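You operate a simulated robot arm through the tools that you are given. There is no shell and no other tool. Be economical: measure what you need, move in short steps, check, and stop when the job is done.

You are at the controls of a simulated two-armed robot. One attempt, no reset.

JOB
Measure about 200 ml of oats into the teal-handled jug.
Fine: hold the oat tub steady with one hand while the other slides it open, and again to slide it shut; the tub ends where it stood.

It is judged by the outcome, as a careful person would: the job done as asked, and still so three seconds after it is handed in. It fails if anything else is knocked over, pushed out of place, dropped, spilled or broken.

ROBOT AND FRAMES
Two 6-joint arms with two-finger parallel grippers on one trunk, on a base that drives. Base frame: it is fixed to the floor where the robot stands at the start and does not move with it; the origin is under the middle of the robot, x ahead of it, y to its left, z up. Units: mm, degrees, N and s.
The left shoulder is at the start at [60, 187, 1247], the right one opposite. With the tool pointing down near the work surface each hand reaches from about 180 to 620 mm from the robot's upright axis, wherever it stands, measured 20 degrees to its own side. Places, roughly: slider of the oat tub [500, 0, 1000]. Payload 1.57 kg a hand.
The tool frame of a hand sits at the grasp point between the pads (the TCP): z along the fingers, y along the line on which they close. The tips reach 30 mm beyond it. Largest opening 110 mm; finger width 24, thickness 12; the body of the gripper, 48 by 112 mm, starts 78 mm behind the TCP.
Orientation is told as [roll, pitch, yaw] about the base's x, y, z axes, in that order, counted from this pose: with the fingers straight down and closing along the base's y, the tool's x points along the base's -x, its y along +y and its z along -z.

CONTROLS
- The arms move only by the tool move_arm. It takes "left_moves", "right_moves" or both (then of equal length, played together; a hand with none holds still); each is a list of rows, each a list of 7 numbers: the shift along the tool's x, y, z in units of 200 mm (1.0 is 200 mm), then the turn, a rotation vector about the tool's x, y, z in units of 60 degrees (1.0 is 60 degrees), then the closure, from 0 (fully open) to 1 (shut). In form: [[dx, dy, dz, wx, wy, wz, fingers], ...]. A call has 1 to 12 rows; each row is the pose to reach, as a shift and turn from the pose commanded when the call began, along the tool's axes at that moment. A call with a number of a shift or a turn outside -1 to 1 is refused whole. Each row takes 0.2 s and may step no farther than 50 mm and 8.6 degrees from the row before; otherwise, or with a gripper value out of range, the whole call is refused. Where a pose cannot be reached the arm comes as near as it can. A force on the tool above 40 N (or 10 N above the force at the start of the call, whichever is more), or a blocked arm, ends the call early, and 0.2 s more pass. Each finger travels about 153 mm/s and halts on what it meets, pressing with about 30 N; the grip force reading is that of the motor and also rises with nothing between the fingers. The clock runs only during rows and for 0.2 s after the last one: add rows that repeat a pose to give the fingers time. The reply holds the time, the measured pose of the TCP, the force on the tool along the base axes, the opening and the grip force, in the units named above and with some noise.
- Cameras (640 x 400 px; columns grow to the right, rows downward): "scene" is now at [19.4, 15, 1791.7]; the picture's right is [0.18, -0.98, 0.00], its down [-0.74, -0.13, -0.66] and it looks along [0.65, 0.12, -0.75] (base axes); focal length 294 px, centre (320, 200). "left" rides on the left gripper at [70, -16, -141] in its tool frame; the picture's right is [0.23, 0.97, 0.00], its down [-0.86, 0.20, -0.48] and it looks along [-0.47, 0.11, 0.88] (tool axes); focal length 222 px, centre (320, 200). "right" rides on the right gripper at [70, 16, -141] in its tool frame; the picture's right is [-0.23, 0.97, 0.00], its down [-0.86, -0.20, -0.48] and it looks along [-0.47, -0.11, 0.88] (tool axes); focal length 222 px, centre (320, 200). There is no depth. A picture from a camera that has moved, and an enlarged one, comes with that camera's place and axes in the base frame and with its lens.
- get_image(camera): a new picture of that camera. No time passes.
- slide_trunk(by): slides the trunk up (or, below 0, down) by that many mm; the arms and the scene camera ride with it, the base frame stays. It gives what a move gives, with no picture.
- base_move(legs): drives the robot by 1 to 6 legs, each [ahead, left, turn to the left] in mm, mm and degrees, along the robot's own axes; the way and the turn of a leg run together, so that a leg with both is an arc; at most 1500 mm and 180 degrees a leg. The arms and the cameras ride along, it lands a little off, and it stops where it bumps. It gives what a move gives.
- aim_head(pan, tilt): turns the head with the scene camera to pan (to the left, within 86 degrees either way) and tilt (down, from -29 to 69), counted from straight ahead of the robot. It gives what a move gives.
- enlarge(camera, box): a new picture of the part [left, top, right, bottom] of that camera's present view, enlarged. No time passes.
- finish_job(): hands the job in; it is judged then, once.

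Work in short steps. Places have to be worked out from the pictures, the camera data and where the tool is seen: move nearer, look again, correct. Check each grasp and each placing, and mend what went wrong. You have 120 turns and 100 pictures in all, those below and enlarged ones among them. Open the grippers and draw the arms clear of the work before you hand the job in, unless the task says otherwise; then end with one line.

The tools are called after "Call:" as name(argument=value, ...) on one line, values as JSON. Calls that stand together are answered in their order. move_arm: Moves the arms, as the interface text tells. Its arguments: {"type":"object","properties":{"left_moves":{"type":"array","items":{"type":"array","items":{"type":"number"}}},"right_moves":{"type":"array","items":{"type":"array","items":{"type":"number"}}}},"required":[]} The other tools are called the same way: slide_trunk (by) slides the trunk up or down; base_move (legs) drives the base; aim_head (pan, tilt) turns the head that bears the scene camera; get_image (camera) takes a picture; enlarge (camera, box) takes an enlarged picture of a part of a camera's view; finish_job () hands the job in.

At the start:

```text
time: 0.0
left_tool_pos: [451.4, 260.3, 1334.4]
left_tcp_rot: [0.0, 0.0, -0.1]
left_ft_force: [0.8, 0.0, -1.1]
left_gripper_width: 110.1
left_gripper_force: 0.0
right_tool_pos: [378.8, -146.7, 1406.0]
right_tcp_rot: [0.0, -0.1, 0.0]
right_ft_force: [-0.4, -0.3, 0.1]
right_gripper_width: 110.1
right_gripper_force: 0.0
trunk travel left (down, up): [-875.0, 115.0]
robot x, y, heading: [3.0, 1.4, -0.0]
head pan, tilt: [10.2, 48.4]
```

scene: 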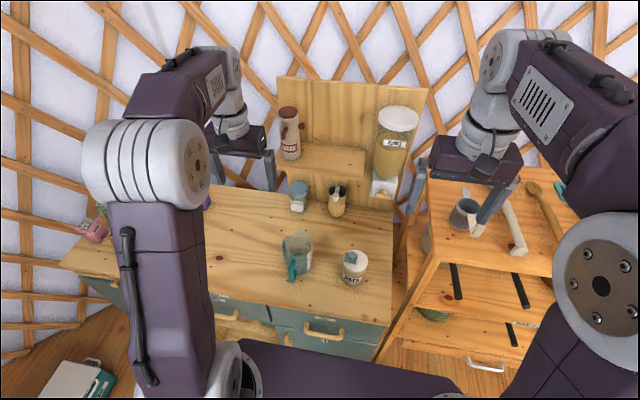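
right: 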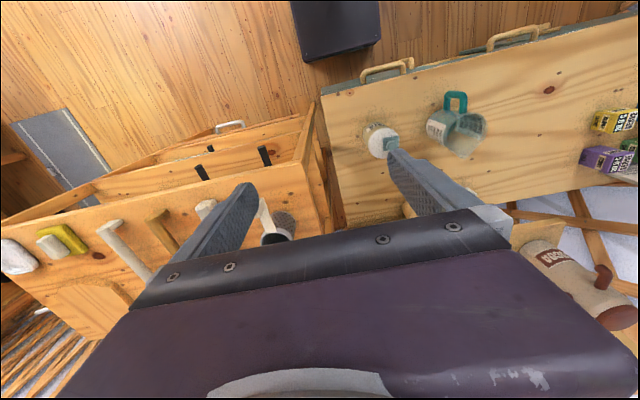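
left: 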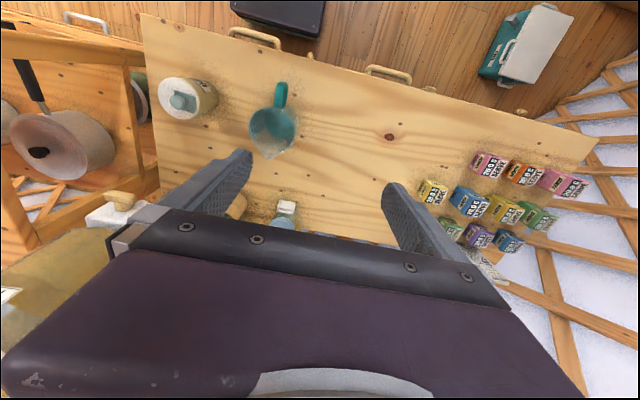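

The scene shows a jug with a teal handle and a small tub with a slider on the counter, and a dispenser on the wall shelf. I enlarge to read labels.

Call:
enlarge(camera="scene", box=[260, 80, 440, 300])

Call:
enlarge(camera="left", box=[140, 50, 340, 250])

Call:
enlarge(camera="right", box=[330, 70, 530, 220])

```text
1.82 times, centred on (350, 190) of scene
camera zoom: at [19.4, 15.0, 1791.7], right [0.18, -0.98, 0.0], down [-0.74, -0.13, -0.66], along [0.65, 0.12, -0.75], focal length 534 px, centre (266, 218)
```

zoom: 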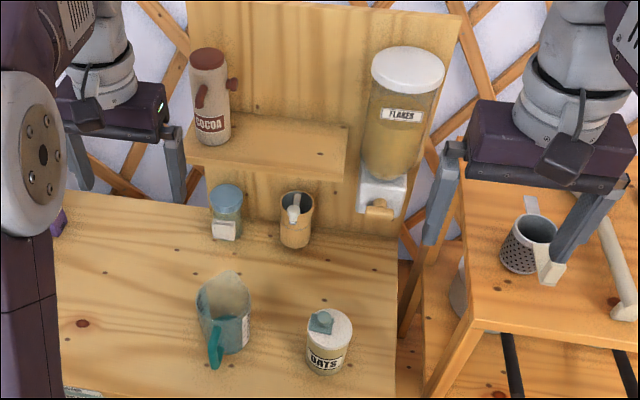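

```text
2.00 times, centred on (240, 150) of left
camera zoom: at [384.0, 244.0, 1476.2], right [-0.23, 0.97, 0.0], down [0.86, 0.2, 0.48], along [0.47, 0.11, -0.88], focal length 444 px, centre (480, 300)
```

zoom: 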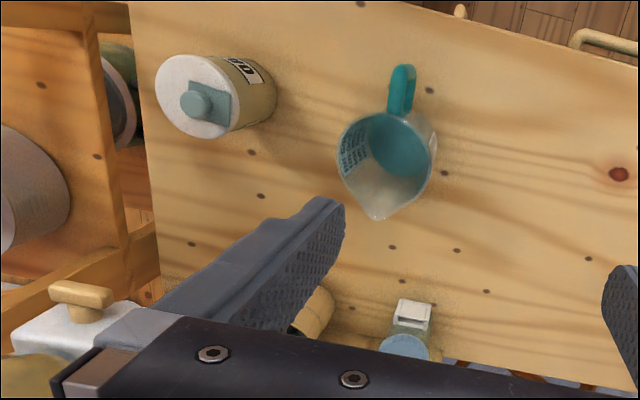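

```text
2.67 times, centred on (430, 145) of right
camera zoom: at [309.1, -131.8, 1547.1], right [0.23, 0.97, 0.0], down [0.86, -0.2, 0.48], along [0.47, -0.11, -0.88], focal length 592 px, centre (27, 347)
```

zoom: 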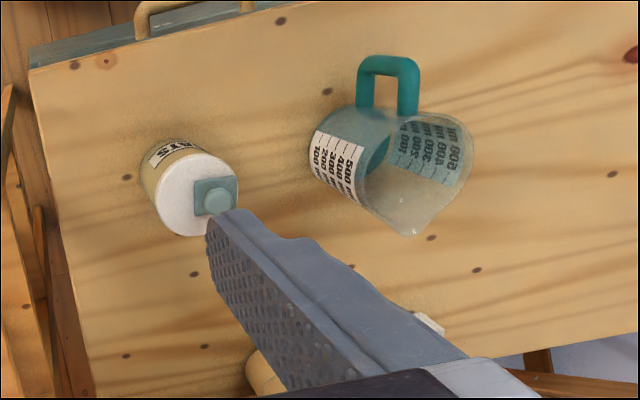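

The oat tub's lid is near [480, -5, 1000] with a teal slider. I bring the right hand's camera nearer to view it from above.

Call:
move_arm(right_moves=[[-0.02, 0.1, 0.17, 0, 0, 0, 0], [-0.04, 0.2, 0.33, 0, 0, 0, 0], [-0.06, 0.3, 0.5, 0, 0, 0, 0], [-0.08, 0.4, 0.67, 0, 0, 0, 0], [-0.09, 0.5, 0.84, 0, 0, 0, 0], [-0.1, 0.55, 1.0, 0, 0, 0, 0], [-0.1, 0.55, 1.0, 0, 0, 0, 0]])

Call:
get_image(camera="right")

```text
time: 1.6
left_tool_pos: [452.6, 261.1, 1334.4]
left_tcp_rot: [-0.1, 0.0, -0.1]
left_ft_force: [0.1, 0.2, -0.3]
left_gripper_width: 109.9
left_gripper_force: 0.1
right_tool_pos: [398.1, -36.7, 1206.1]
right_tcp_rot: [0.0, 0.0, 0.0]
right_ft_force: [0.5, 0.3, -0.9]
right_gripper_width: 110.3
right_gripper_force: 0.0
trunk travel left (down, up): [-875.0, 115.0]
robot x, y, heading: [-2.8, 0.7, -0.0]
head pan, tilt: [10.2, 48.4]
```

```text
93 pictures are left
camera right: at [328.9, -22.0, 1347.1], right [0.23, 0.97, 0.0], down [0.86, -0.2, 0.48], along [0.47, -0.11, -0.88], focal length 222 px, centre (320, 200)
```

right: 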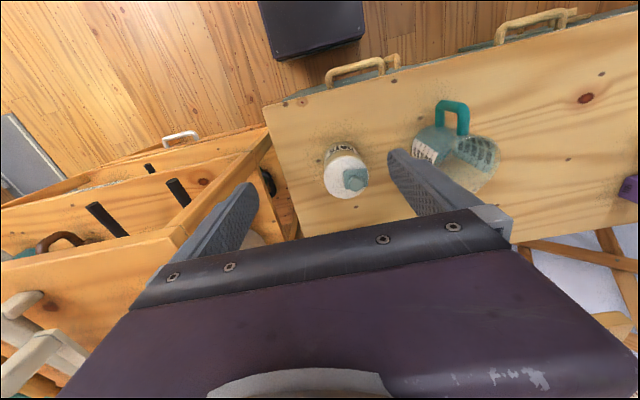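

Call:
enlarge(camera="right", box=[300, 90, 500, 215])

```text
3.20 times, centred on (400, 152) of right
camera zoom: at [328.9, -22.0, 1347.1], right [0.23, 0.97, 0.0], down [0.86, -0.2, 0.48], along [0.47, -0.11, -0.88], focal length 711 px, centre (64, 352)
```

zoom: 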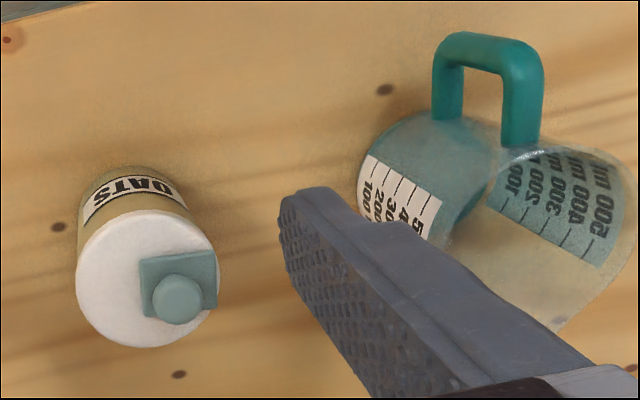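

Tub lid centre is at about [481, -13, 1000]; the slider plate sits off toward +y (the jug side), so it most likely slides toward -y. I'll hold the tub with the right hand from the robot's side, nearly horizontal; first I pitch the right hand.

Call:
move_arm(right_moves=[[0.025, 0.0125, 0.06, 0, -0.125, 0, 0], [0.05, 0.025, 0.12, 0, -0.25, 0, 0], [0.075, 0.0375, 0.18, 0, -0.375, 0, 0], [0.1, 0.05, 0.24, 0, -0.5, 0, 0], [0.125, 0.0625, 0.3, 0, -0.625, 0, 0], [0.15, 0.075, 0.36, 0, -0.75, 0, 0], [0.175, 0.0875, 0.42, 0, -0.875, 0, 0], [0.2, 0.1, 0.5, 0, -1.0, 0, 0], [0.2, 0.1, 0.5, 0, -1.0, 0, 0]])

Call:
get_image(camera="right")

Call:
get_image(camera="scene")

```text
time: 3.6
left_tool_pos: [452.7, 261.5, 1334.7]
left_tcp_rot: [0.0, 0.0, 0.0]
left_ft_force: [-0.4, 0.3, -0.4]
left_gripper_width: 110.0
left_gripper_force: 0.1
right_tool_pos: [368.6, 8.9, 1221.9]
right_tcp_rot: [-0.2, -59.9, 0.3]
right_ft_force: [0.0, 1.0, -0.2]
right_gripper_width: 110.1
right_gripper_force: 0.1
right hand out of reach, approached as far as the arm can: row 3, 4, 6, 7, 8, 9
trunk travel left (down, up): [-875.0, 115.0]
robot x, y, heading: [-0.3, 1.8, 0.2]
head pan, tilt: [10.2, 48.4]
```

```text
91 pictures are left
camera right: at [212.6, 24.2, 1230.9], right [0.11, 0.97, 0.19], down [0.01, -0.2, 0.98], along [0.99, -0.11, -0.04], focal length 222 px, centre (320, 200)
```

right: 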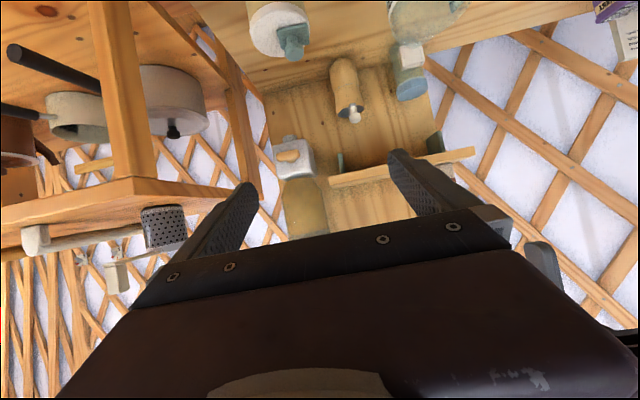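

```text
90 pictures are left
camera scene: at [19.7, 15.2, 1791.7], right [0.18, -0.98, 0.0], down [-0.74, -0.13, -0.66], along [0.65, 0.12, -0.75], focal length 294 px, centre (320, 200)
```

scene: 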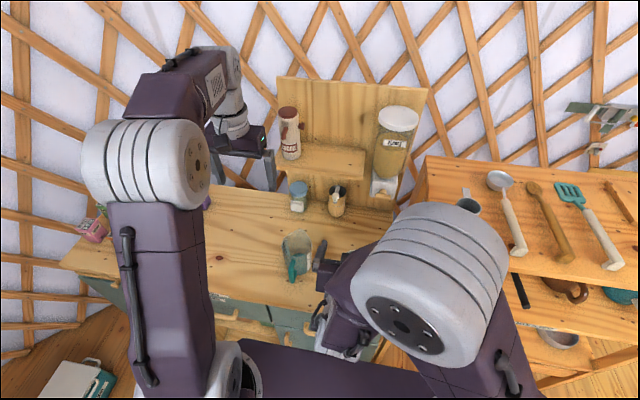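

The orientation is reachable but the arm is cramped this near the body. I back the base by 120 mm and lower the trunk 150 mm.

Call:
base_move(legs=[[-120, 0, 0]])

Call:
slide_trunk(by=-150)

Call:
get_image(camera="scene")

```text
time: 4.8
left_tool_pos: [337.2, 260.6, 1333.2]
left_tcp_rot: [0.0, 0.2, 0.0]
left_ft_force: [0.9, 0.8, -0.9]
left_gripper_width: 110.0
left_gripper_force: 0.0
right_tool_pos: [253.1, 8.7, 1219.2]
right_tcp_rot: [-0.4, -59.7, 0.3]
right_ft_force: [1.2, -0.3, -0.3]
right_gripper_width: 109.7
right_gripper_force: 0.1
trunk travel left (down, up): [-875.0, 115.0]
robot x, y, heading: [-119.8, -3.6, -0.2]
head pan, tilt: [10.2, 48.4]
```

```text
time: 6.6
left_tool_pos: [334.4, 260.2, 1184.1]
left_tcp_rot: [0.0, 0.1, -0.1]
left_ft_force: [-0.2, 0.6, 0.3]
left_gripper_width: 110.0
left_gripper_force: 0.1
right_tool_pos: [250.2, 8.4, 1070.1]
right_tcp_rot: [-0.2, -59.8, 0.2]
right_ft_force: [1.2, 0.5, 0.0]
right_gripper_width: 109.8
right_gripper_force: 0.1
trunk travel left (down, up): [-725.0, 265.0]
robot x, y, heading: [-120.1, 1.5, 0.0]
head pan, tilt: [10.2, 48.4]
```

```text
89 pictures are left
camera scene: at [-99.5, 15.2, 1641.8], right [0.18, -0.98, 0.0], down [-0.74, -0.13, -0.66], along [0.65, 0.12, -0.75], focal length 294 px, centre (320, 200)
```

scene: 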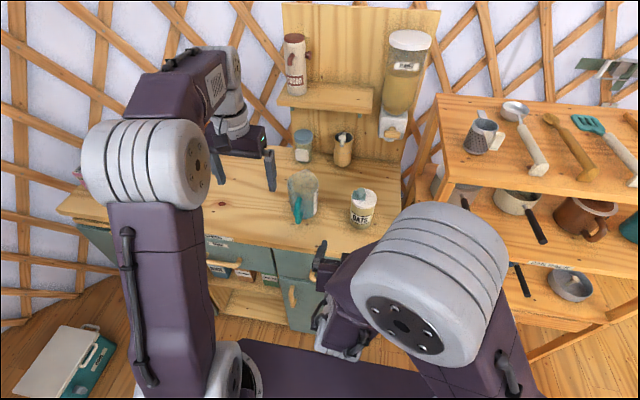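

The scene is clear in front. Now I move the right hand to a pre-grasp in front of the tub, about [385, -14, 950], pitched 15° below horizontal.

Call:
move_arm(right_moves=[[0.03, -0.02, 0.15, 0, -0.05, 0, 0], [0.06, -0.04, 0.3, 0, -0.1, 0, 0], [0.09, -0.06, 0.45, 0, -0.15, 0, 0], [0.12, -0.08, 0.6, 0, -0.2, 0, 0], [0.15, -0.1, 0.75, 0, -0.25, 0, 0], [0.15, -0.11, 0.85, 0, -0.25, 0, 0], [0.15, -0.11, 0.85, 0, -0.25, 0, 0]])

Call:
get_image(camera="scene")

Call:
get_image(camera="right")

```text
time: 8.2
left_tool_pos: [333.2, 261.1, 1185.1]
left_tcp_rot: [0.0, -0.1, -0.1]
left_ft_force: [-0.8, 0.0, 0.4]
left_gripper_width: 110.4
left_gripper_force: 0.0
right_tool_pos: [429.2, 41.9, 991.2]
right_tcp_rot: [-2.3, -74.7, 1.8]
right_ft_force: [-0.2, -0.8, -0.5]
right_gripper_width: 110.0
right_gripper_force: 0.1
right hand out of reach, approached as far as the arm can: row 1, 2, 3, 4, 5, 6, 7
trunk travel left (down, up): [-725.0, 265.0]
robot x, y, heading: [-116.3, 0.1, -0.3]
head pan, tilt: [10.2, 48.4]
```

```text
88 pictures are left
camera scene: at [-99.9, 15.4, 1641.7], right [0.18, -0.98, 0.0], down [-0.74, -0.13, -0.66], along [0.65, 0.12, -0.75], focal length 294 px, centre (320, 200)
```

scene: 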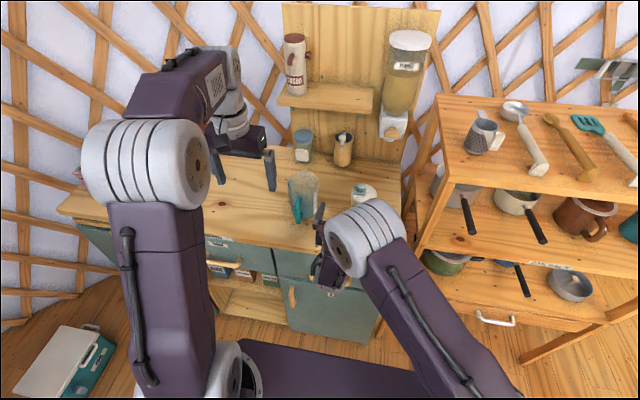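

```text
87 pictures are left
camera right: at [274.6, 58.1, 960.8], right [0.07, 0.98, 0.21], down [-0.24, -0.19, 0.95], along [0.97, -0.11, 0.22], focal length 222 px, centre (320, 200)
```

right: 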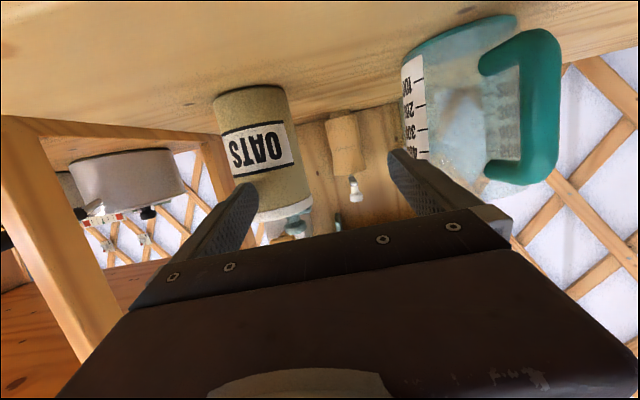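

Right hand ended too near its shoulder (inner reach limit). I raise the trunk back 150 mm and drive forward 50 mm, then come down again with the arm in a better range.

Call:
slide_trunk(by=170)

Call:
base_move(legs=[[40, 0, 0]])

```text
time: 10.1
left_tool_pos: [334.9, 259.6, 1353.3]
left_tcp_rot: [0.0, 0.0, 0.0]
left_ft_force: [0.9, -0.6, 0.0]
left_gripper_width: 110.0
left_gripper_force: 0.0
right_tool_pos: [428.5, 42.4, 1161.7]
right_tcp_rot: [-2.2, -74.7, 1.8]
right_ft_force: [-0.6, 0.0, -0.7]
right_gripper_width: 110.1
right_gripper_force: 0.1
trunk travel left (down, up): [-895.0, 95.0]
robot x, y, heading: [-124.7, -3.4, -0.0]
head pan, tilt: [10.2, 48.4]
```

```text
time: 11.0
left_tool_pos: [364.2, 259.5, 1357.3]
left_tcp_rot: [-0.1, -0.5, 0.1]
left_ft_force: [-0.2, -0.5, 0.3]
left_gripper_width: 110.2
left_gripper_force: 0.1
right_tool_pos: [458.9, 42.0, 1166.9]
right_tcp_rot: [-2.3, -75.1, 2.0]
right_ft_force: [-0.6, -0.2, -0.5]
right_gripper_width: 109.8
right_gripper_force: 0.0
trunk travel left (down, up): [-895.0, 95.0]
robot x, y, heading: [-77.4, -0.3, 0.2]
head pan, tilt: [10.2, 48.4]
```

Call:
move_arm(right_moves=[[0.1, -0.1, -0.06, 0, 0, 0, 0], [0.2, -0.2, -0.12, 0, 0, 0, 0], [0.35, -0.28, -0.16, 0, 0, 0, 0], [0.5, -0.28, -0.16, 0, 0, 0, 0], [0.62, -0.28, -0.165, 0, 0, 0, 0], [0.62, -0.28, -0.165, 0, 0, 0, 0]])

```text
time: 12.4
left_tool_pos: [371.6, 259.8, 1356.2]
left_tcp_rot: [0.0, -0.1, 0.1]
left_ft_force: [-0.7, -0.8, 0.0]
left_gripper_width: 110.1
left_gripper_force: 0.0
right_tool_pos: [473.0, 57.2, 1060.7]
right_tcp_rot: [-3.7, -74.8, 3.1]
right_ft_force: [-0.9, -2.0, 12.1]
right_gripper_width: 110.0
right_gripper_force: 0.0
right hand out of reach, approached as far as the arm can: row 1, 2, 3, 4, 5, 6
trunk travel left (down, up): [-895.0, 95.0]
robot x, y, heading: [-77.4, 3.4, 0.1]
head pan, tilt: [10.2, 48.4]
```

A force of 12 N and out-of-reach: I look before anything else.

Call:
get_image(camera="scene")

Call:
get_image(camera="right")

```text
86 pictures are left
camera scene: at [-62.7, 14.0, 1811.9], right [0.18, -0.98, 0.0], down [-0.74, -0.13, -0.66], along [0.65, 0.12, -0.75], focal length 294 px, centre (320, 200)
```

scene: 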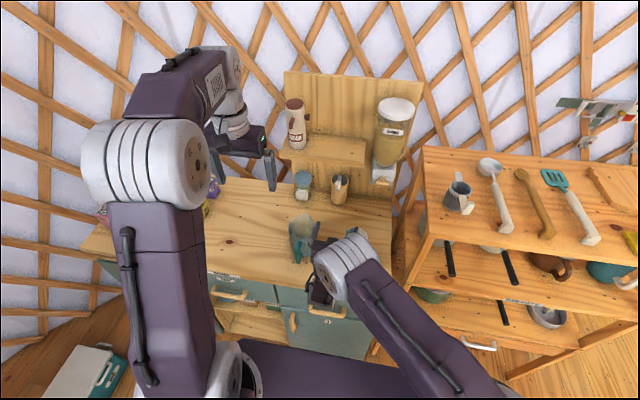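

```text
85 pictures are left
camera right: at [317.6, 73.6, 1028.8], right [0.07, 0.98, 0.2], down [-0.24, -0.18, 0.95], along [0.97, -0.11, 0.22], focal length 222 px, centre (320, 200)
```

right: 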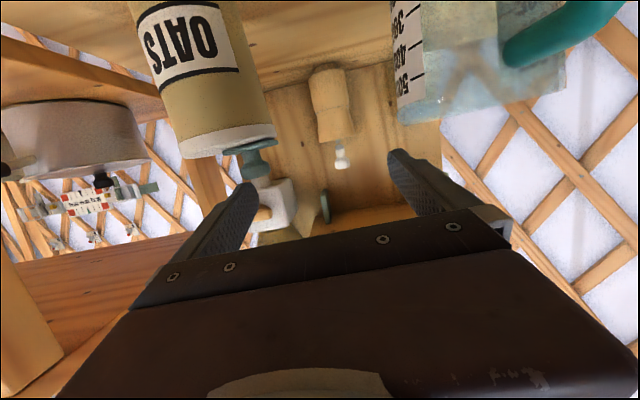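

The right finger was hovering on the slider knob (knob top ≈1038, so the lid is ≈1016). I raise the trunk straight up to free it, then check.

Call:
slide_trunk(by=90)

Call:
get_image(camera="right")

```text
time: 13.6
left_tool_pos: [374.3, 260.0, 1445.2]
left_tcp_rot: [0.1, 0.0, 0.0]
left_ft_force: [0.8, -0.6, 0.1]
left_gripper_width: 109.9
left_gripper_force: 0.2
right_tool_pos: [472.6, 58.0, 1148.8]
right_tcp_rot: [-3.7, -74.6, 3.2]
right_ft_force: [0.3, 0.1, 0.1]
right_gripper_width: 110.0
right_gripper_force: 0.0
trunk travel left (down, up): [-985.0, 5.0]
robot x, y, heading: [-84.2, -0.5, -0.1]
head pan, tilt: [10.2, 48.4]
```

```text
84 pictures are left
camera right: at [318.5, 73.9, 1117.6], right [0.07, 0.98, 0.2], down [-0.24, -0.18, 0.95], along [0.97, -0.11, 0.22], focal length 222 px, centre (320, 200)
```

right: 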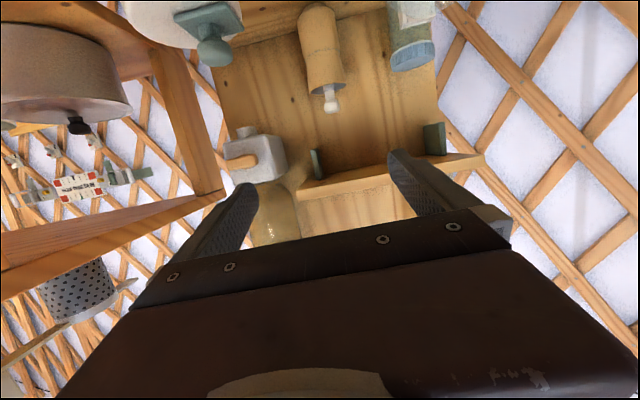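

Free now. I back up about 90 mm so the right arm has room at the tub.

Call:
base_move(legs=[[-90, 0, 0]])

Call:
get_image(camera="scene")

```text
time: 14.7
left_tool_pos: [294.7, 261.0, 1441.6]
left_tcp_rot: [0.0, 0.4, -0.1]
left_ft_force: [1.4, -1.3, -0.3]
left_gripper_width: 110.0
left_gripper_force: 0.0
right_tool_pos: [392.5, 57.5, 1143.1]
right_tcp_rot: [-3.7, -74.2, 3.1]
right_ft_force: [-0.1, 0.2, -0.6]
right_gripper_width: 109.9
right_gripper_force: 0.0
trunk travel left (down, up): [-985.0, 5.0]
robot x, y, heading: [-166.5, -1.7, -0.1]
head pan, tilt: [10.2, 48.4]
```

```text
83 pictures are left
camera scene: at [-134.5, 15.4, 1901.4], right [0.18, -0.98, 0.0], down [-0.74, -0.13, -0.66], along [0.65, 0.12, -0.75], focal length 294 px, centre (320, 200)
```

scene: 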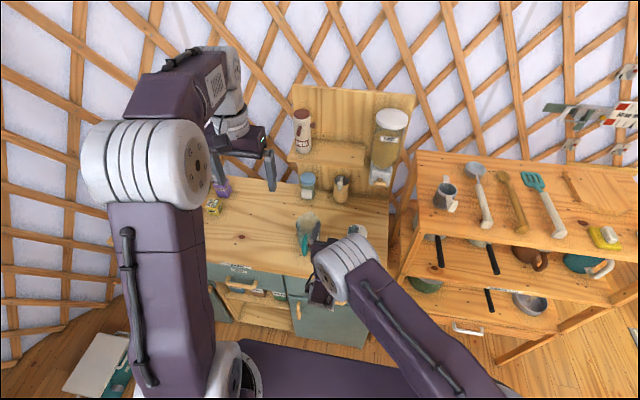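

Now I shift the right hand to above the tub at [474, -14, ~1145].

Call:
move_arm(right_moves=[[-0.03, -0.09, 0.1, 0, 0, 0, 0], [-0.06, -0.18, 0.2, 0, 0, 0, 0], [-0.09, -0.27, 0.3, 0, 0, 0, 0], [-0.11, -0.36, 0.4, 0, 0, 0, 0], [-0.11, -0.36, 0.4, 0, 0, 0, 0]])

```text
time: 15.9
left_tool_pos: [285.8, 260.0, 1443.8]
left_tcp_rot: [0.0, 0.2, -0.2]
left_ft_force: [-0.5, -0.2, 0.1]
left_gripper_width: 110.0
left_gripper_force: 0.0
right_tool_pos: [467.2, -14.9, 1147.8]
right_tcp_rot: [-3.6, -74.4, 3.0]
right_ft_force: [0.2, -0.1, 0.0]
right_gripper_width: 110.1
right_gripper_force: 0.1
trunk travel left (down, up): [-985.0, 5.0]
robot x, y, heading: [-170.0, 1.7, -0.0]
head pan, tilt: [10.2, 48.4]
```

Reached well, reference is the actual pose. I look with the right camera to refine the tub position.

Call:
get_image(camera="right")

Call:
enlarge(camera="scene", box=[260, 180, 420, 300])

```text
82 pictures are left
camera right: at [313.0, 0.3, 1118.4], right [0.07, 0.98, 0.2], down [-0.24, -0.18, 0.95], along [0.97, -0.11, 0.22], focal length 222 px, centre (320, 200)
```

right: 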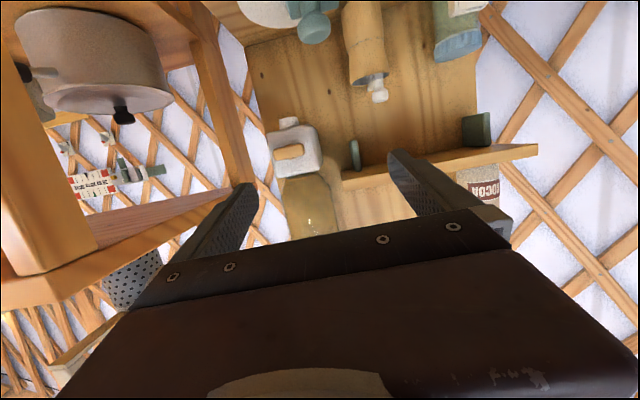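

```text
3.33 times, centred on (340, 240) of scene
camera zoom: at [-146.9, 15.0, 1901.7], right [0.18, -0.98, 0.0], down [-0.74, -0.13, -0.66], along [0.65, 0.12, -0.75], focal length 978 px, centre (253, 67)
```

zoom: 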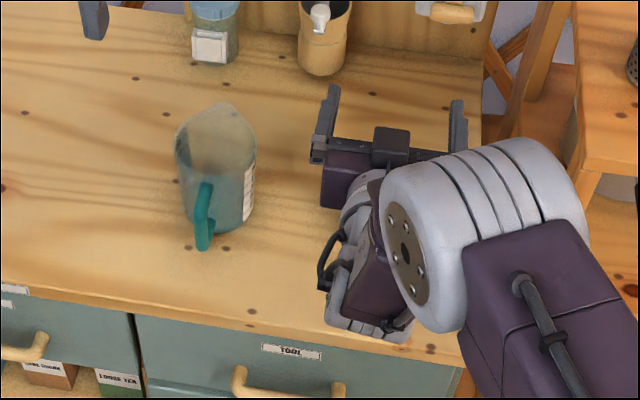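

The camera ray estimates vary by ~10 mm. I lower the right hand by 50 mm (still above the knob) for a better look between the fingers.

Call:
move_arm(right_moves=[[0.12, 0, -0.03, 0, 0, 0, 0], [0.24, 0, -0.06, 0, 0, 0, 0], [0.24, 0, -0.06, 0, 0, 0, 0]])

Call:
get_image(camera="right")

```text
time: 16.7
left_tool_pos: [284.8, 260.8, 1444.4]
left_tcp_rot: [0.1, 0.1, -0.1]
left_ft_force: [0.1, 0.6, 0.1]
left_gripper_width: 109.8
left_gripper_force: 0.0
right_tool_pos: [445.7, -14.3, 1104.8]
right_tcp_rot: [-5.2, -74.6, 4.0]
right_ft_force: [-0.6, 0.1, -1.0]
right_gripper_width: 109.8
right_gripper_force: 0.1
trunk travel left (down, up): [-985.0, 5.0]
robot x, y, heading: [-167.6, 0.1, -0.2]
head pan, tilt: [10.2, 48.4]
```

```text
80 pictures are left
camera right: at [290.7, 2.6, 1074.7], right [0.07, 0.98, 0.2], down [-0.24, -0.17, 0.96], along [0.97, -0.12, 0.22], focal length 222 px, centre (320, 200)
```

right: 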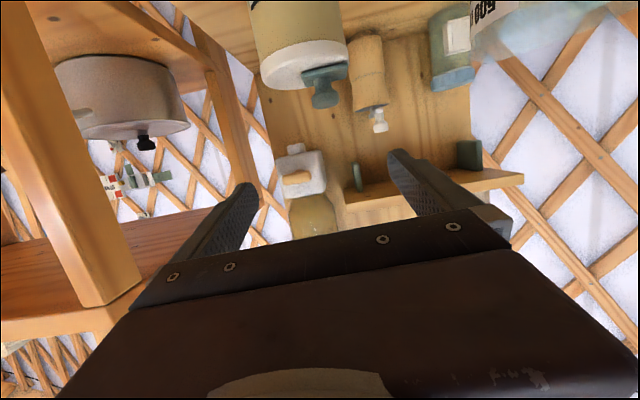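

Tub axis ≈ (476, -12), knob ≈ (483, 0, 1033). I move over it and then lower using the trunk, straight down.

Call:
move_arm(right_moves=[[-0.036, 0.01, 0.135, 0, 0, 0, 0], [-0.036, 0.01, 0.135, 0, 0, 0, 0]])

Call:
slide_trunk(by=-75)

Call:
get_image(camera="right")

```text
time: 17.3
left_tool_pos: [284.8, 261.5, 1443.4]
left_tcp_rot: [0.0, 0.1, -0.1]
left_ft_force: [0.9, -0.9, 0.8]
left_gripper_width: 109.8
left_gripper_force: 0.0
right_tool_pos: [470.0, -15.1, 1104.7]
right_tcp_rot: [-3.7, -74.6, 3.0]
right_ft_force: [0.0, -0.3, -0.7]
right_gripper_width: 109.9
right_gripper_force: 0.2
trunk travel left (down, up): [-985.0, 5.0]
robot x, y, heading: [-169.4, 1.2, -0.1]
head pan, tilt: [10.2, 48.4]
```

```text
time: 18.5
left_tool_pos: [284.4, 261.2, 1370.3]
left_tcp_rot: [0.0, -0.1, -0.2]
left_ft_force: [0.0, -0.3, -0.1]
left_gripper_width: 110.1
left_gripper_force: 0.1
right_tool_pos: [469.8, -15.1, 1030.1]
right_tcp_rot: [-3.6, -74.6, 2.9]
right_ft_force: [-0.5, 0.3, -0.4]
right_gripper_width: 110.1
right_gripper_force: 0.1
trunk travel left (down, up): [-910.0, 80.0]
robot x, y, heading: [-165.2, -1.7, -0.2]
head pan, tilt: [10.2, 48.4]
```

```text
79 pictures are left
camera right: at [315.9, 1.7, 999.9], right [0.07, 0.98, 0.2], down [-0.24, -0.18, 0.95], along [0.97, -0.11, 0.22], focal length 222 px, centre (320, 200)
```

right: 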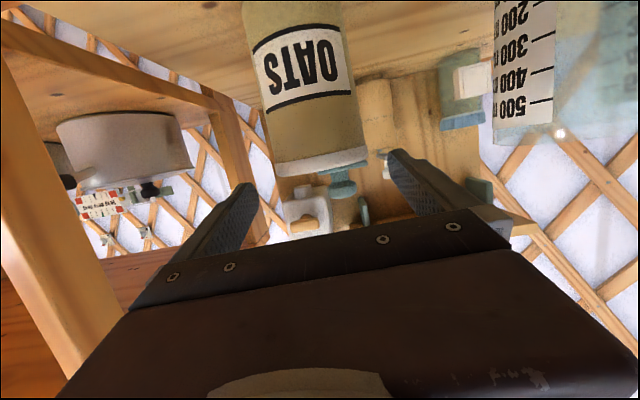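

The tub is well centred between the fingers. Lower another 72 mm.

Call:
slide_trunk(by=-72)

Call:
get_image(camera="right")

Call:
get_image(camera="scene")

```text
time: 19.6
left_tool_pos: [284.2, 260.9, 1297.4]
left_tcp_rot: [0.0, 0.0, -0.1]
left_ft_force: [0.1, -0.2, -0.1]
left_gripper_width: 109.9
left_gripper_force: 0.1
right_tool_pos: [469.2, -13.8, 957.9]
right_tcp_rot: [-3.6, -74.6, 3.0]
right_ft_force: [-0.5, 0.0, 0.8]
right_gripper_width: 109.9
right_gripper_force: 0.2
trunk travel left (down, up): [-838.0, 152.0]
robot x, y, heading: [-168.9, 0.4, 0.3]
head pan, tilt: [10.2, 48.4]
```

```text
78 pictures are left
camera right: at [315.8, 1.7, 928.0], right [0.07, 0.98, 0.2], down [-0.24, -0.18, 0.95], along [0.97, -0.11, 0.22], focal length 222 px, centre (320, 200)
```

right: 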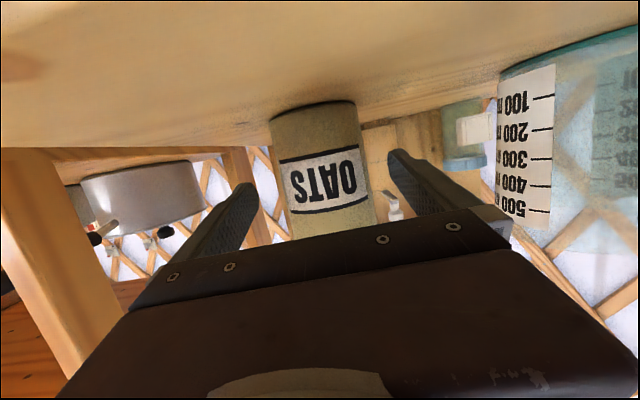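

```text
77 pictures are left
camera scene: at [-149.4, 15.1, 1754.7], right [0.18, -0.98, 0.0], down [-0.74, -0.13, -0.66], along [0.65, 0.12, -0.75], focal length 294 px, centre (320, 200)
```

scene: 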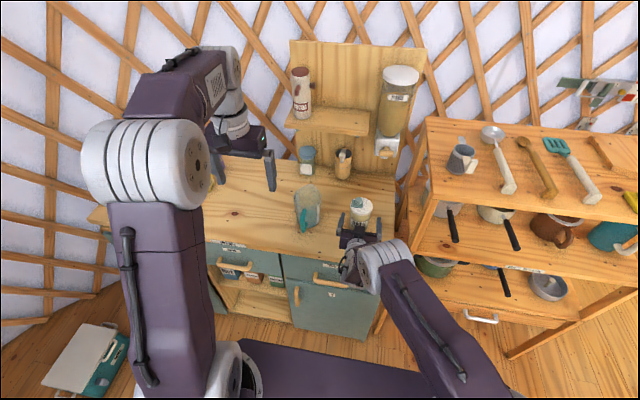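

Shift 5 mm to +y for centring, and close to about 85 mm first.

Call:
move_arm(right_moves=[[0, 0.025, 0, 0, 0, 0, 0], [0, 0.025, 0, 0, 0, 0, 0.22], [0, 0.025, 0, 0, 0, 0, 0.22]])

Call:
get_image(camera="right")

Call:
enlarge(camera="scene", box=[280, 170, 420, 270])

```text
time: 20.4
left_tool_pos: [283.6, 260.9, 1296.9]
left_tcp_rot: [0.0, 0.0, 0.0]
left_ft_force: [-0.3, 0.0, -0.3]
left_gripper_width: 110.2
left_gripper_force: 0.0
right_tool_pos: [470.1, -9.3, 957.9]
right_tcp_rot: [-3.7, -74.6, 3.0]
right_ft_force: [-0.4, 0.2, 0.4]
right_gripper_width: 85.9
right_gripper_force: 0.0
trunk travel left (down, up): [-838.0, 152.0]
robot x, y, heading: [-168.1, 1.2, 0.2]
head pan, tilt: [10.2, 48.4]
```

```text
76 pictures are left
camera right: at [315.9, 6.8, 927.8], right [0.07, 0.98, 0.2], down [-0.24, -0.18, 0.95], along [0.97, -0.11, 0.22], focal length 222 px, centre (320, 200)
```

right: 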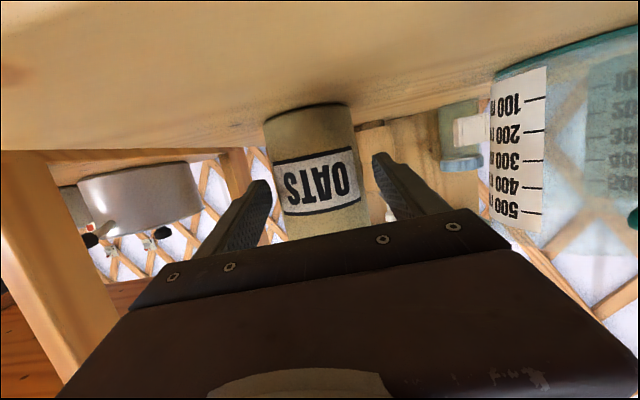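

```text
4.00 times, centred on (350, 220) of scene
camera zoom: at [-149.3, 15.0, 1754.7], right [0.18, -0.98, 0.0], down [-0.74, -0.13, -0.66], along [0.65, 0.12, -0.75], focal length 1174 px, centre (200, 120)
```

zoom: 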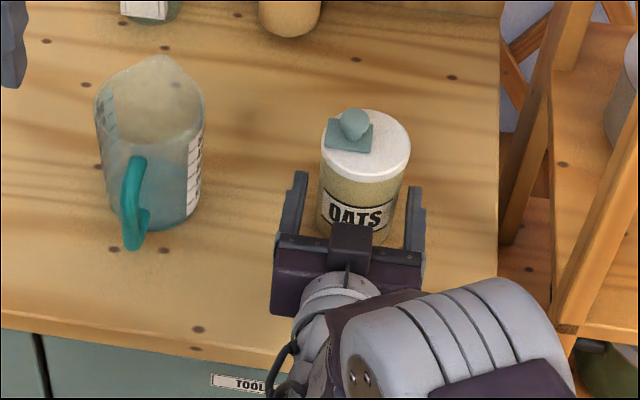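

Fingers are centred in y; tub axis looks nearer x≈485, so I advance 13 mm and close on it.

Call:
move_arm(right_moves=[[-0.017, 0, 0.063, 0, 0, 0, 0.22], [-0.017, 0, 0.063, 0, 0, 0, 0.35], [-0.017, 0, 0.063, 0, 0, 0, 0.6], [-0.017, 0, 0.063, 0, 0, 0, 0.6]])

Call:
enlarge(camera="scene", box=[280, 170, 420, 270])

```text
time: 21.4
left_tool_pos: [285.3, 260.0, 1296.8]
left_tcp_rot: [0.0, 0.0, -0.1]
left_ft_force: [0.3, -0.4, 0.1]
left_gripper_width: 110.0
left_gripper_force: 0.1
right_tool_pos: [483.5, -10.2, 957.7]
right_tcp_rot: [-3.7, -74.6, 3.0]
right_ft_force: [-0.9, -1.4, 0.7]
right_gripper_width: 69.6
right_gripper_force: 29.9
trunk travel left (down, up): [-838.0, 152.0]
robot x, y, heading: [-167.5, -0.6, -0.2]
head pan, tilt: [10.2, 48.4]
```

```text
4.00 times, centred on (350, 220) of scene
camera zoom: at [-149.1, 14.9, 1754.7], right [0.18, -0.98, 0.0], down [-0.74, -0.13, -0.66], along [0.65, 0.12, -0.75], focal length 1174 px, centre (200, 120)
```

zoom: 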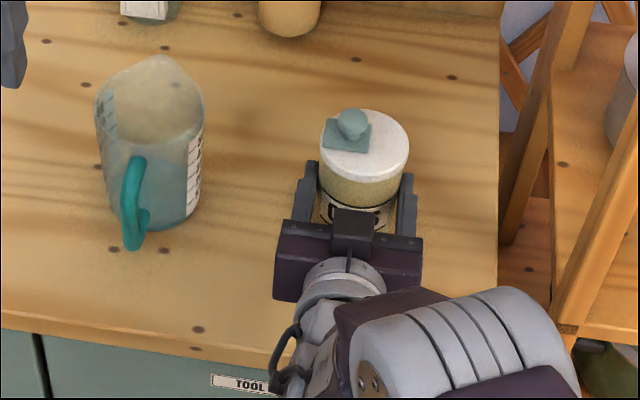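

Tub is held (69.6 mm, 30 N). Now the left hand: first yaw it -40° while coming toward the tub from the left at height.

Call:
move_arm(left_moves=[[-0.04, -0.06, 0.04, 0, 0, 0.1334, 0], [-0.08, -0.12, 0.08, 0, 0, 0.2668, 0], [-0.12, -0.18, 0.12, 0, 0, 0.4, 0], [-0.16, -0.24, 0.16, 0, 0, 0.5334, 0], [-0.2, -0.3, 0.2, 0, 0, 0.6667, 0], [-0.2, -0.3, 0.2, 0, 0, 0.6667, 0]])

```text
time: 22.8
left_tool_pos: [324.0, 200.7, 1257.1]
left_tcp_rot: [0.0, -0.1, -40.2]
left_ft_force: [0.0, -0.1, -0.5]
left_gripper_width: 110.1
left_gripper_force: 0.1
right_tool_pos: [485.4, -8.8, 958.1]
right_tcp_rot: [-3.7, -74.6, 3.0]
right_ft_force: [0.8, -0.6, 1.0]
right_gripper_width: 69.9
right_gripper_force: 29.9
trunk travel left (down, up): [-838.0, 152.0]
robot x, y, heading: [-170.8, -0.8, -0.1]
head pan, tilt: [10.2, 48.4]
```

Call:
move_arm(left_moves=[[-0.123, -0.029, 0.076, 0, -0.107, 0, 0], [-0.246, -0.057, 0.153, 0, -0.214, 0, 0], [-0.369, -0.086, 0.229, 0, -0.321, 0, 0], [-0.491, -0.114, 0.306, 0, -0.429, 0, 0], [-0.614, -0.143, 0.382, 0, -0.536, 0, 0], [-0.737, -0.171, 0.459, 0, -0.643, 0, 0.2], [-0.86, -0.2, 0.535, 0, -0.75, 0, 0.4], [-0.86, -0.2, 0.535, 0, -0.75, 0, 0.5]])

Call:
get_image(camera="left")

Call:
get_image(camera="scene")

```text
time: 24.6
left_tool_pos: [430.2, 59.0, 1147.7]
left_tcp_rot: [0.0, -45.0, -40.0]
left_ft_force: [-0.3, 0.1, 0.0]
left_gripper_width: 55.2
left_gripper_force: 0.0
right_tool_pos: [483.5, -9.2, 957.5]
right_tcp_rot: [-3.6, -74.6, 3.0]
right_ft_force: [-0.2, -0.5, -0.1]
right_gripper_width: 69.4
right_gripper_force: 30.0
trunk travel left (down, up): [-838.0, 152.0]
robot x, y, heading: [-168.6, 1.3, -0.3]
head pan, tilt: [10.2, 48.4]
```

```text
73 pictures are left
camera left: at [306.1, 142.9, 1200.5], right [0.5, 0.85, -0.16], down [0.33, -0.02, 0.94], along [0.8, -0.53, -0.29], focal length 222 px, centre (320, 200)
```

left: 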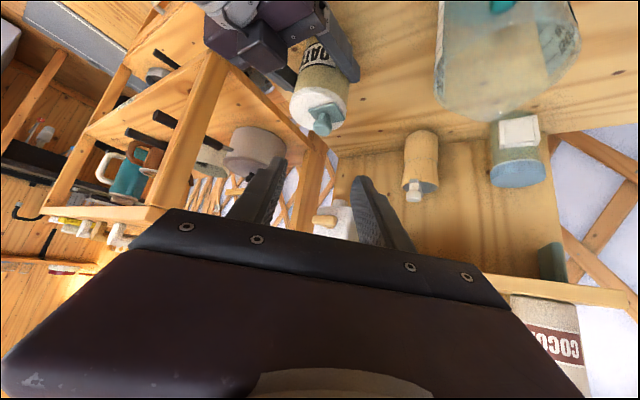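

```text
72 pictures are left
camera scene: at [-149.2, 15.2, 1754.7], right [0.18, -0.98, 0.0], down [-0.74, -0.13, -0.66], along [0.65, 0.12, -0.75], focal length 294 px, centre (320, 200)
```

scene: 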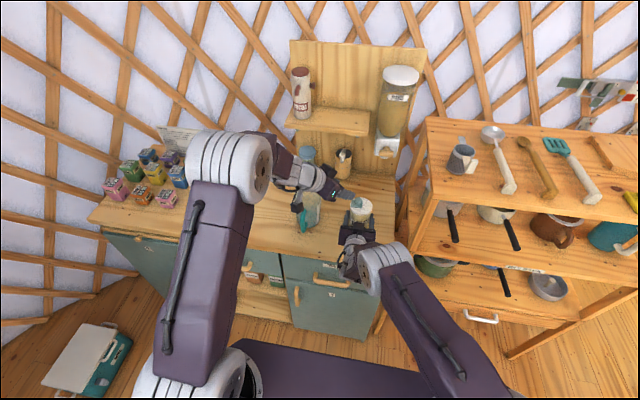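

Call:
enlarge(camera="left", box=[250, 60, 400, 160])

Call:
enlarge(camera="scene", box=[280, 160, 420, 250])

```text
4.00 times, centred on (325, 110) of left
camera zoom: at [306.1, 142.9, 1200.5], right [0.5, 0.85, -0.16], down [0.33, -0.02, 0.94], along [0.8, -0.53, -0.29], focal length 888 px, centre (300, 560)
```

zoom: 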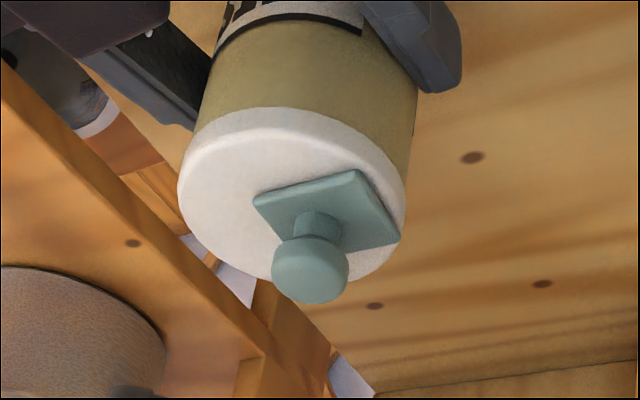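

```text
4.44 times, centred on (350, 205) of scene
camera zoom: at [-149.2, 15.2, 1754.7], right [0.18, -0.98, 0.0], down [-0.74, -0.13, -0.66], along [0.65, 0.12, -0.75], focal length 1304 px, centre (187, 178)
```

zoom: 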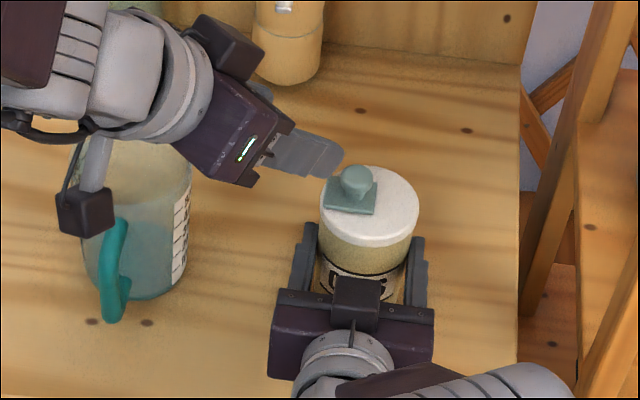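

Triangulating from both views: knob centre ≈ (488, 8, 1043), lid top ≈1016. I advance to 50 mm short of it and check alignment.

Call:
move_arm(left_moves=[[0.05, 0, 0.15, 0, 0, 0, 0.5], [0.099, -0.009, 0.304, 0, 0, 0, 0.5], [0.099, -0.009, 0.304, 0, 0, 0, 0.5]])

Call:
get_image(camera="left")

Call:
enlarge(camera="scene", box=[280, 160, 420, 250])

```text
time: 25.4
left_tool_pos: [451.2, 39.4, 1093.2]
left_tcp_rot: [0.0, -45.0, -40.0]
left_ft_force: [-1.1, -0.1, 0.6]
left_gripper_width: 54.9
left_gripper_force: 0.0
right_tool_pos: [483.6, -9.4, 958.3]
right_tcp_rot: [-3.8, -74.7, 3.1]
right_ft_force: [0.5, -0.2, -0.5]
right_gripper_width: 69.7
right_gripper_force: 30.0
trunk travel left (down, up): [-838.0, 152.0]
robot x, y, heading: [-165.0, 2.1, 0.2]
head pan, tilt: [10.2, 48.4]
```

```text
69 pictures are left
camera left: at [326.8, 122.1, 1144.2], right [0.5, 0.85, -0.16], down [0.33, -0.02, 0.94], along [0.8, -0.53, -0.29], focal length 222 px, centre (320, 200)
```

left: 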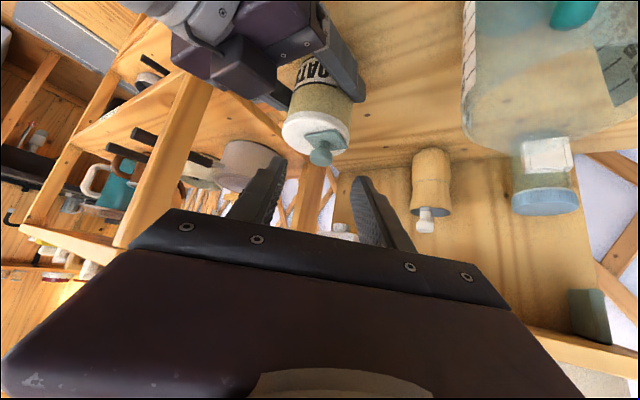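

```text
4.44 times, centred on (350, 205) of scene
camera zoom: at [-149.4, 15.3, 1754.7], right [0.18, -0.98, 0.0], down [-0.74, -0.13, -0.66], along [0.65, 0.12, -0.75], focal length 1304 px, centre (187, 178)
```

zoom: 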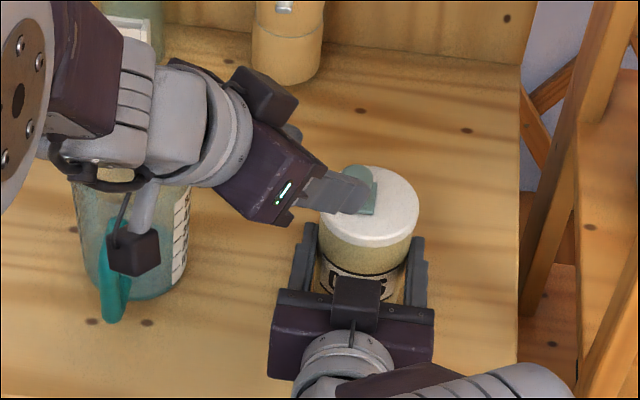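

Call:
enlarge(camera="left", box=[240, 90, 400, 210])

```text
3.33 times, centred on (320, 150) of left
camera zoom: at [326.8, 122.1, 1144.2], right [0.5, 0.85, -0.16], down [0.33, -0.02, 0.94], along [0.8, -0.53, -0.29], focal length 740 px, centre (320, 367)
```

zoom: 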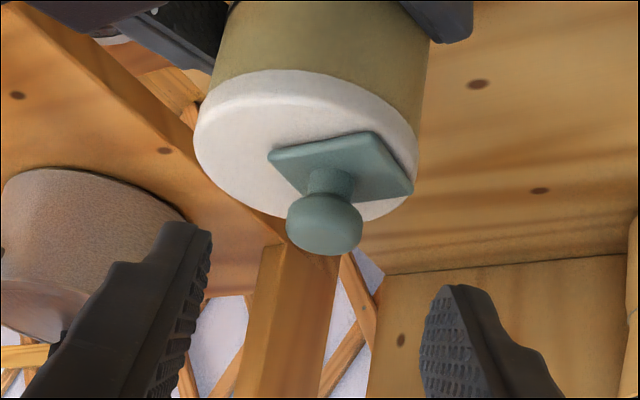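

Refined knob ≈ (490, 7, 1040). I advance 52 mm along the fingers and close on the knob.

Call:
move_arm(left_moves=[[0.005, 0, 0.09, 0, 0, 0, 0.5], [0.011, 0.002, 0.18, 0, 0, 0, 0.5], [0.016, 0.004, 0.262, 0, 0, 0, 0.5], [0.016, 0.004, 0.262, 0, 0, 0, 0.7], [0.016, 0.004, 0.262, 0, 0, 0, 0.95], [0.016, 0.004, 0.262, 0, 0, 0, 0.95]])

Call:
enlarge(camera="left", box=[240, 90, 400, 210])

Call:
enlarge(camera="scene", box=[280, 160, 420, 250])

```text
time: 26.8
left_tool_pos: [477.6, 17.5, 1054.4]
left_tcp_rot: [0.0, -45.0, -40.0]
left_ft_force: [3.8, -0.8, -1.0]
left_gripper_width: 21.2
left_gripper_force: 29.9
right_tool_pos: [484.1, -9.6, 957.4]
right_tcp_rot: [-3.7, -74.7, 3.0]
right_ft_force: [-5.1, 1.2, 1.8]
right_gripper_width: 69.5
right_gripper_force: 29.8
trunk travel left (down, up): [-838.0, 152.0]
robot x, y, heading: [-168.1, -2.6, -0.1]
head pan, tilt: [10.2, 48.4]
```

```text
3.33 times, centred on (320, 150) of left
camera zoom: at [354.3, 100.5, 1105.1], right [0.5, 0.85, -0.16], down [0.33, -0.02, 0.94], along [0.8, -0.53, -0.29], focal length 740 px, centre (320, 367)
```

zoom: 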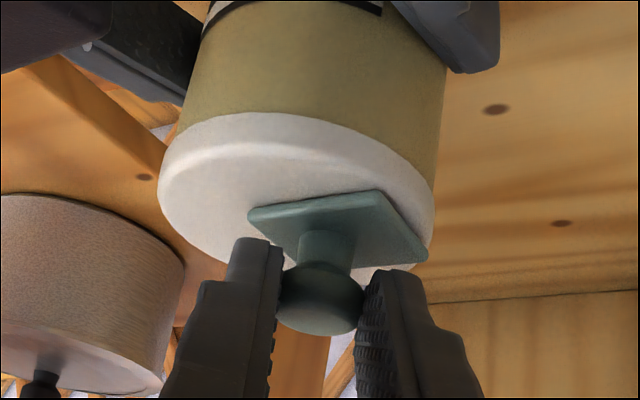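

```text
4.44 times, centred on (350, 205) of scene
camera zoom: at [-148.9, 15.1, 1754.7], right [0.18, -0.98, 0.0], down [-0.74, -0.13, -0.66], along [0.65, 0.12, -0.75], focal length 1304 px, centre (187, 178)
```

zoom: 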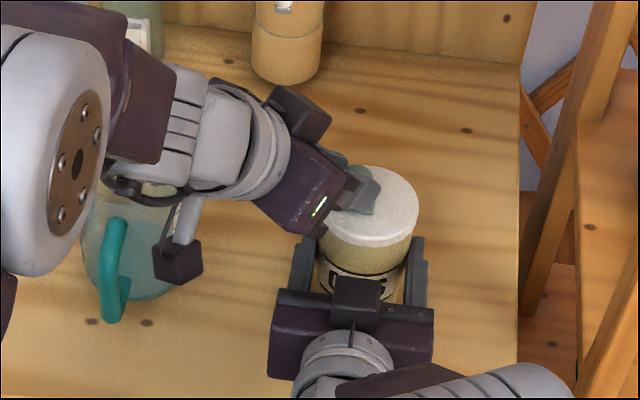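

Knob gripped at 21 mm. The plate is axis-aligned in base, centre ≈(491, 9.5) vs lid centre (488, -4); I try sliding 8 mm toward -y and read the forces.

Call:
move_arm(left_moves=[[-0.0091, -0.0153, 0.0091, 0, 0, 0, 0.95], [-0.0182, -0.0306, 0.0182, 0, 0, 0, 0.95], [-0.0182, -0.0306, 0.0182, 0, 0, 0, 0.95]])

Call:
enlarge(camera="left", box=[240, 90, 400, 210])

```text
time: 27.6
left_tool_pos: [478.8, 8.5, 1054.6]
left_tcp_rot: [-0.1, -45.0, -40.1]
left_ft_force: [-6.0, -1.3, 2.3]
left_gripper_width: 20.7
left_gripper_force: 29.7
right_tool_pos: [483.6, -9.9, 957.1]
right_tcp_rot: [-3.7, -74.6, 3.0]
right_ft_force: [5.4, -1.1, 0.2]
right_gripper_width: 69.4
right_gripper_force: 30.2
trunk travel left (down, up): [-838.0, 152.0]
robot x, y, heading: [-172.0, 1.4, -0.2]
head pan, tilt: [10.2, 48.4]
```

```text
3.33 times, centred on (320, 150) of left
camera zoom: at [354.6, 92.4, 1105.0], right [0.5, 0.85, -0.16], down [0.33, -0.02, 0.94], along [0.8, -0.53, -0.29], focal length 740 px, centre (320, 367)
```

zoom: 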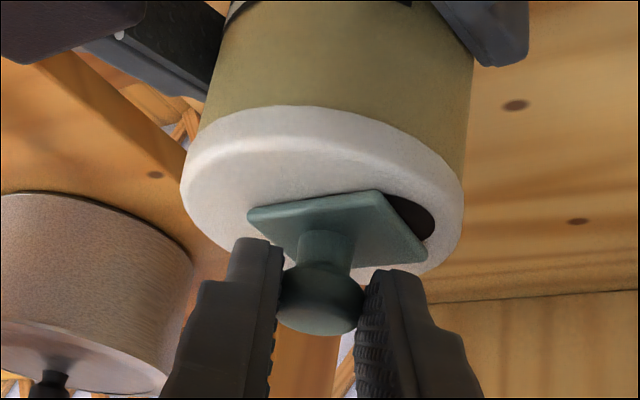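

The hole is opening at the +y side: direction is right. I slide 20 mm more.

Call:
move_arm(left_moves=[[-0.0104, -0.0204, 0.0104, 0, 0, 0, 0.95], [-0.0208, -0.0408, 0.0208, 0, 0, 0, 0.95], [-0.0311, -0.0611, 0.0311, 0, 0, 0, 0.95], [-0.0415, -0.0815, 0.0415, 0, 0, 0, 0.95], [-0.0415, -0.0815, 0.0415, 0, 0, 0, 0.95]])

Call:
enlarge(camera="left", box=[240, 90, 400, 210])

```text
time: 28.8
left_tool_pos: [477.8, -11.6, 1053.5]
left_tcp_rot: [0.0, -44.9, -40.0]
left_ft_force: [14.2, 0.3, -7.5]
left_gripper_width: 20.9
left_gripper_force: 29.7
right_tool_pos: [484.6, -8.8, 958.4]
right_tcp_rot: [-3.8, -74.7, 3.2]
right_ft_force: [-13.9, 0.0, 6.9]
right_gripper_width: 69.6
right_gripper_force: 30.1
trunk travel left (down, up): [-838.0, 152.0]
robot x, y, heading: [-170.1, 2.6, -0.1]
head pan, tilt: [10.2, 48.4]
```

```text
3.33 times, centred on (320, 150) of left
camera zoom: at [353.6, 72.5, 1105.3], right [0.5, 0.85, -0.16], down [0.33, -0.02, 0.94], along [0.8, -0.53, -0.29], focal length 740 px, centre (320, 367)
```

zoom: 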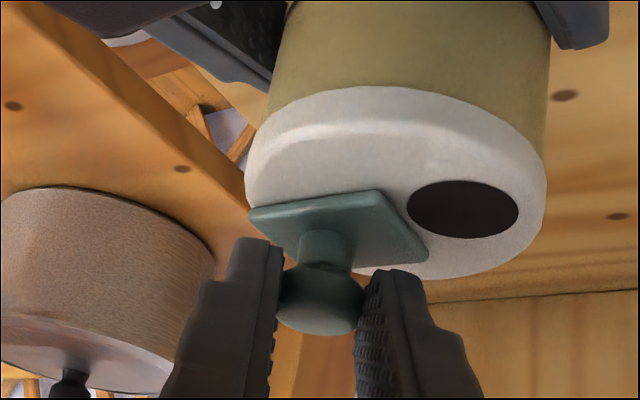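

The hole is fully clear. I ease the 14 N sideways load and nudge 4 mm further to the end of travel.

Call:
move_arm(left_moves=[[-0.0054, 0.0064, 0.0054, 0, 0, 0, 0.95], [-0.0145, -0.0089, 0.0145, 0, 0, 0, 0.95], [-0.0145, -0.0089, 0.0145, 0, 0, 0, 0.95]])

```text
time: 29.6
left_tool_pos: [478.1, -15.2, 1054.0]
left_tcp_rot: [0.1, -45.0, -40.2]
left_ft_force: [-16.3, 6.3, 7.9]
left_gripper_width: 20.9
left_gripper_force: 29.7
right_tool_pos: [483.8, -10.1, 957.8]
right_tcp_rot: [-3.5, -74.6, 2.8]
right_ft_force: [16.0, -6.1, -3.2]
right_gripper_width: 69.5
right_gripper_force: 29.9
trunk travel left (down, up): [-838.0, 152.0]
robot x, y, heading: [-172.0, 2.8, 0.1]
head pan, tilt: [10.2, 48.4]
```

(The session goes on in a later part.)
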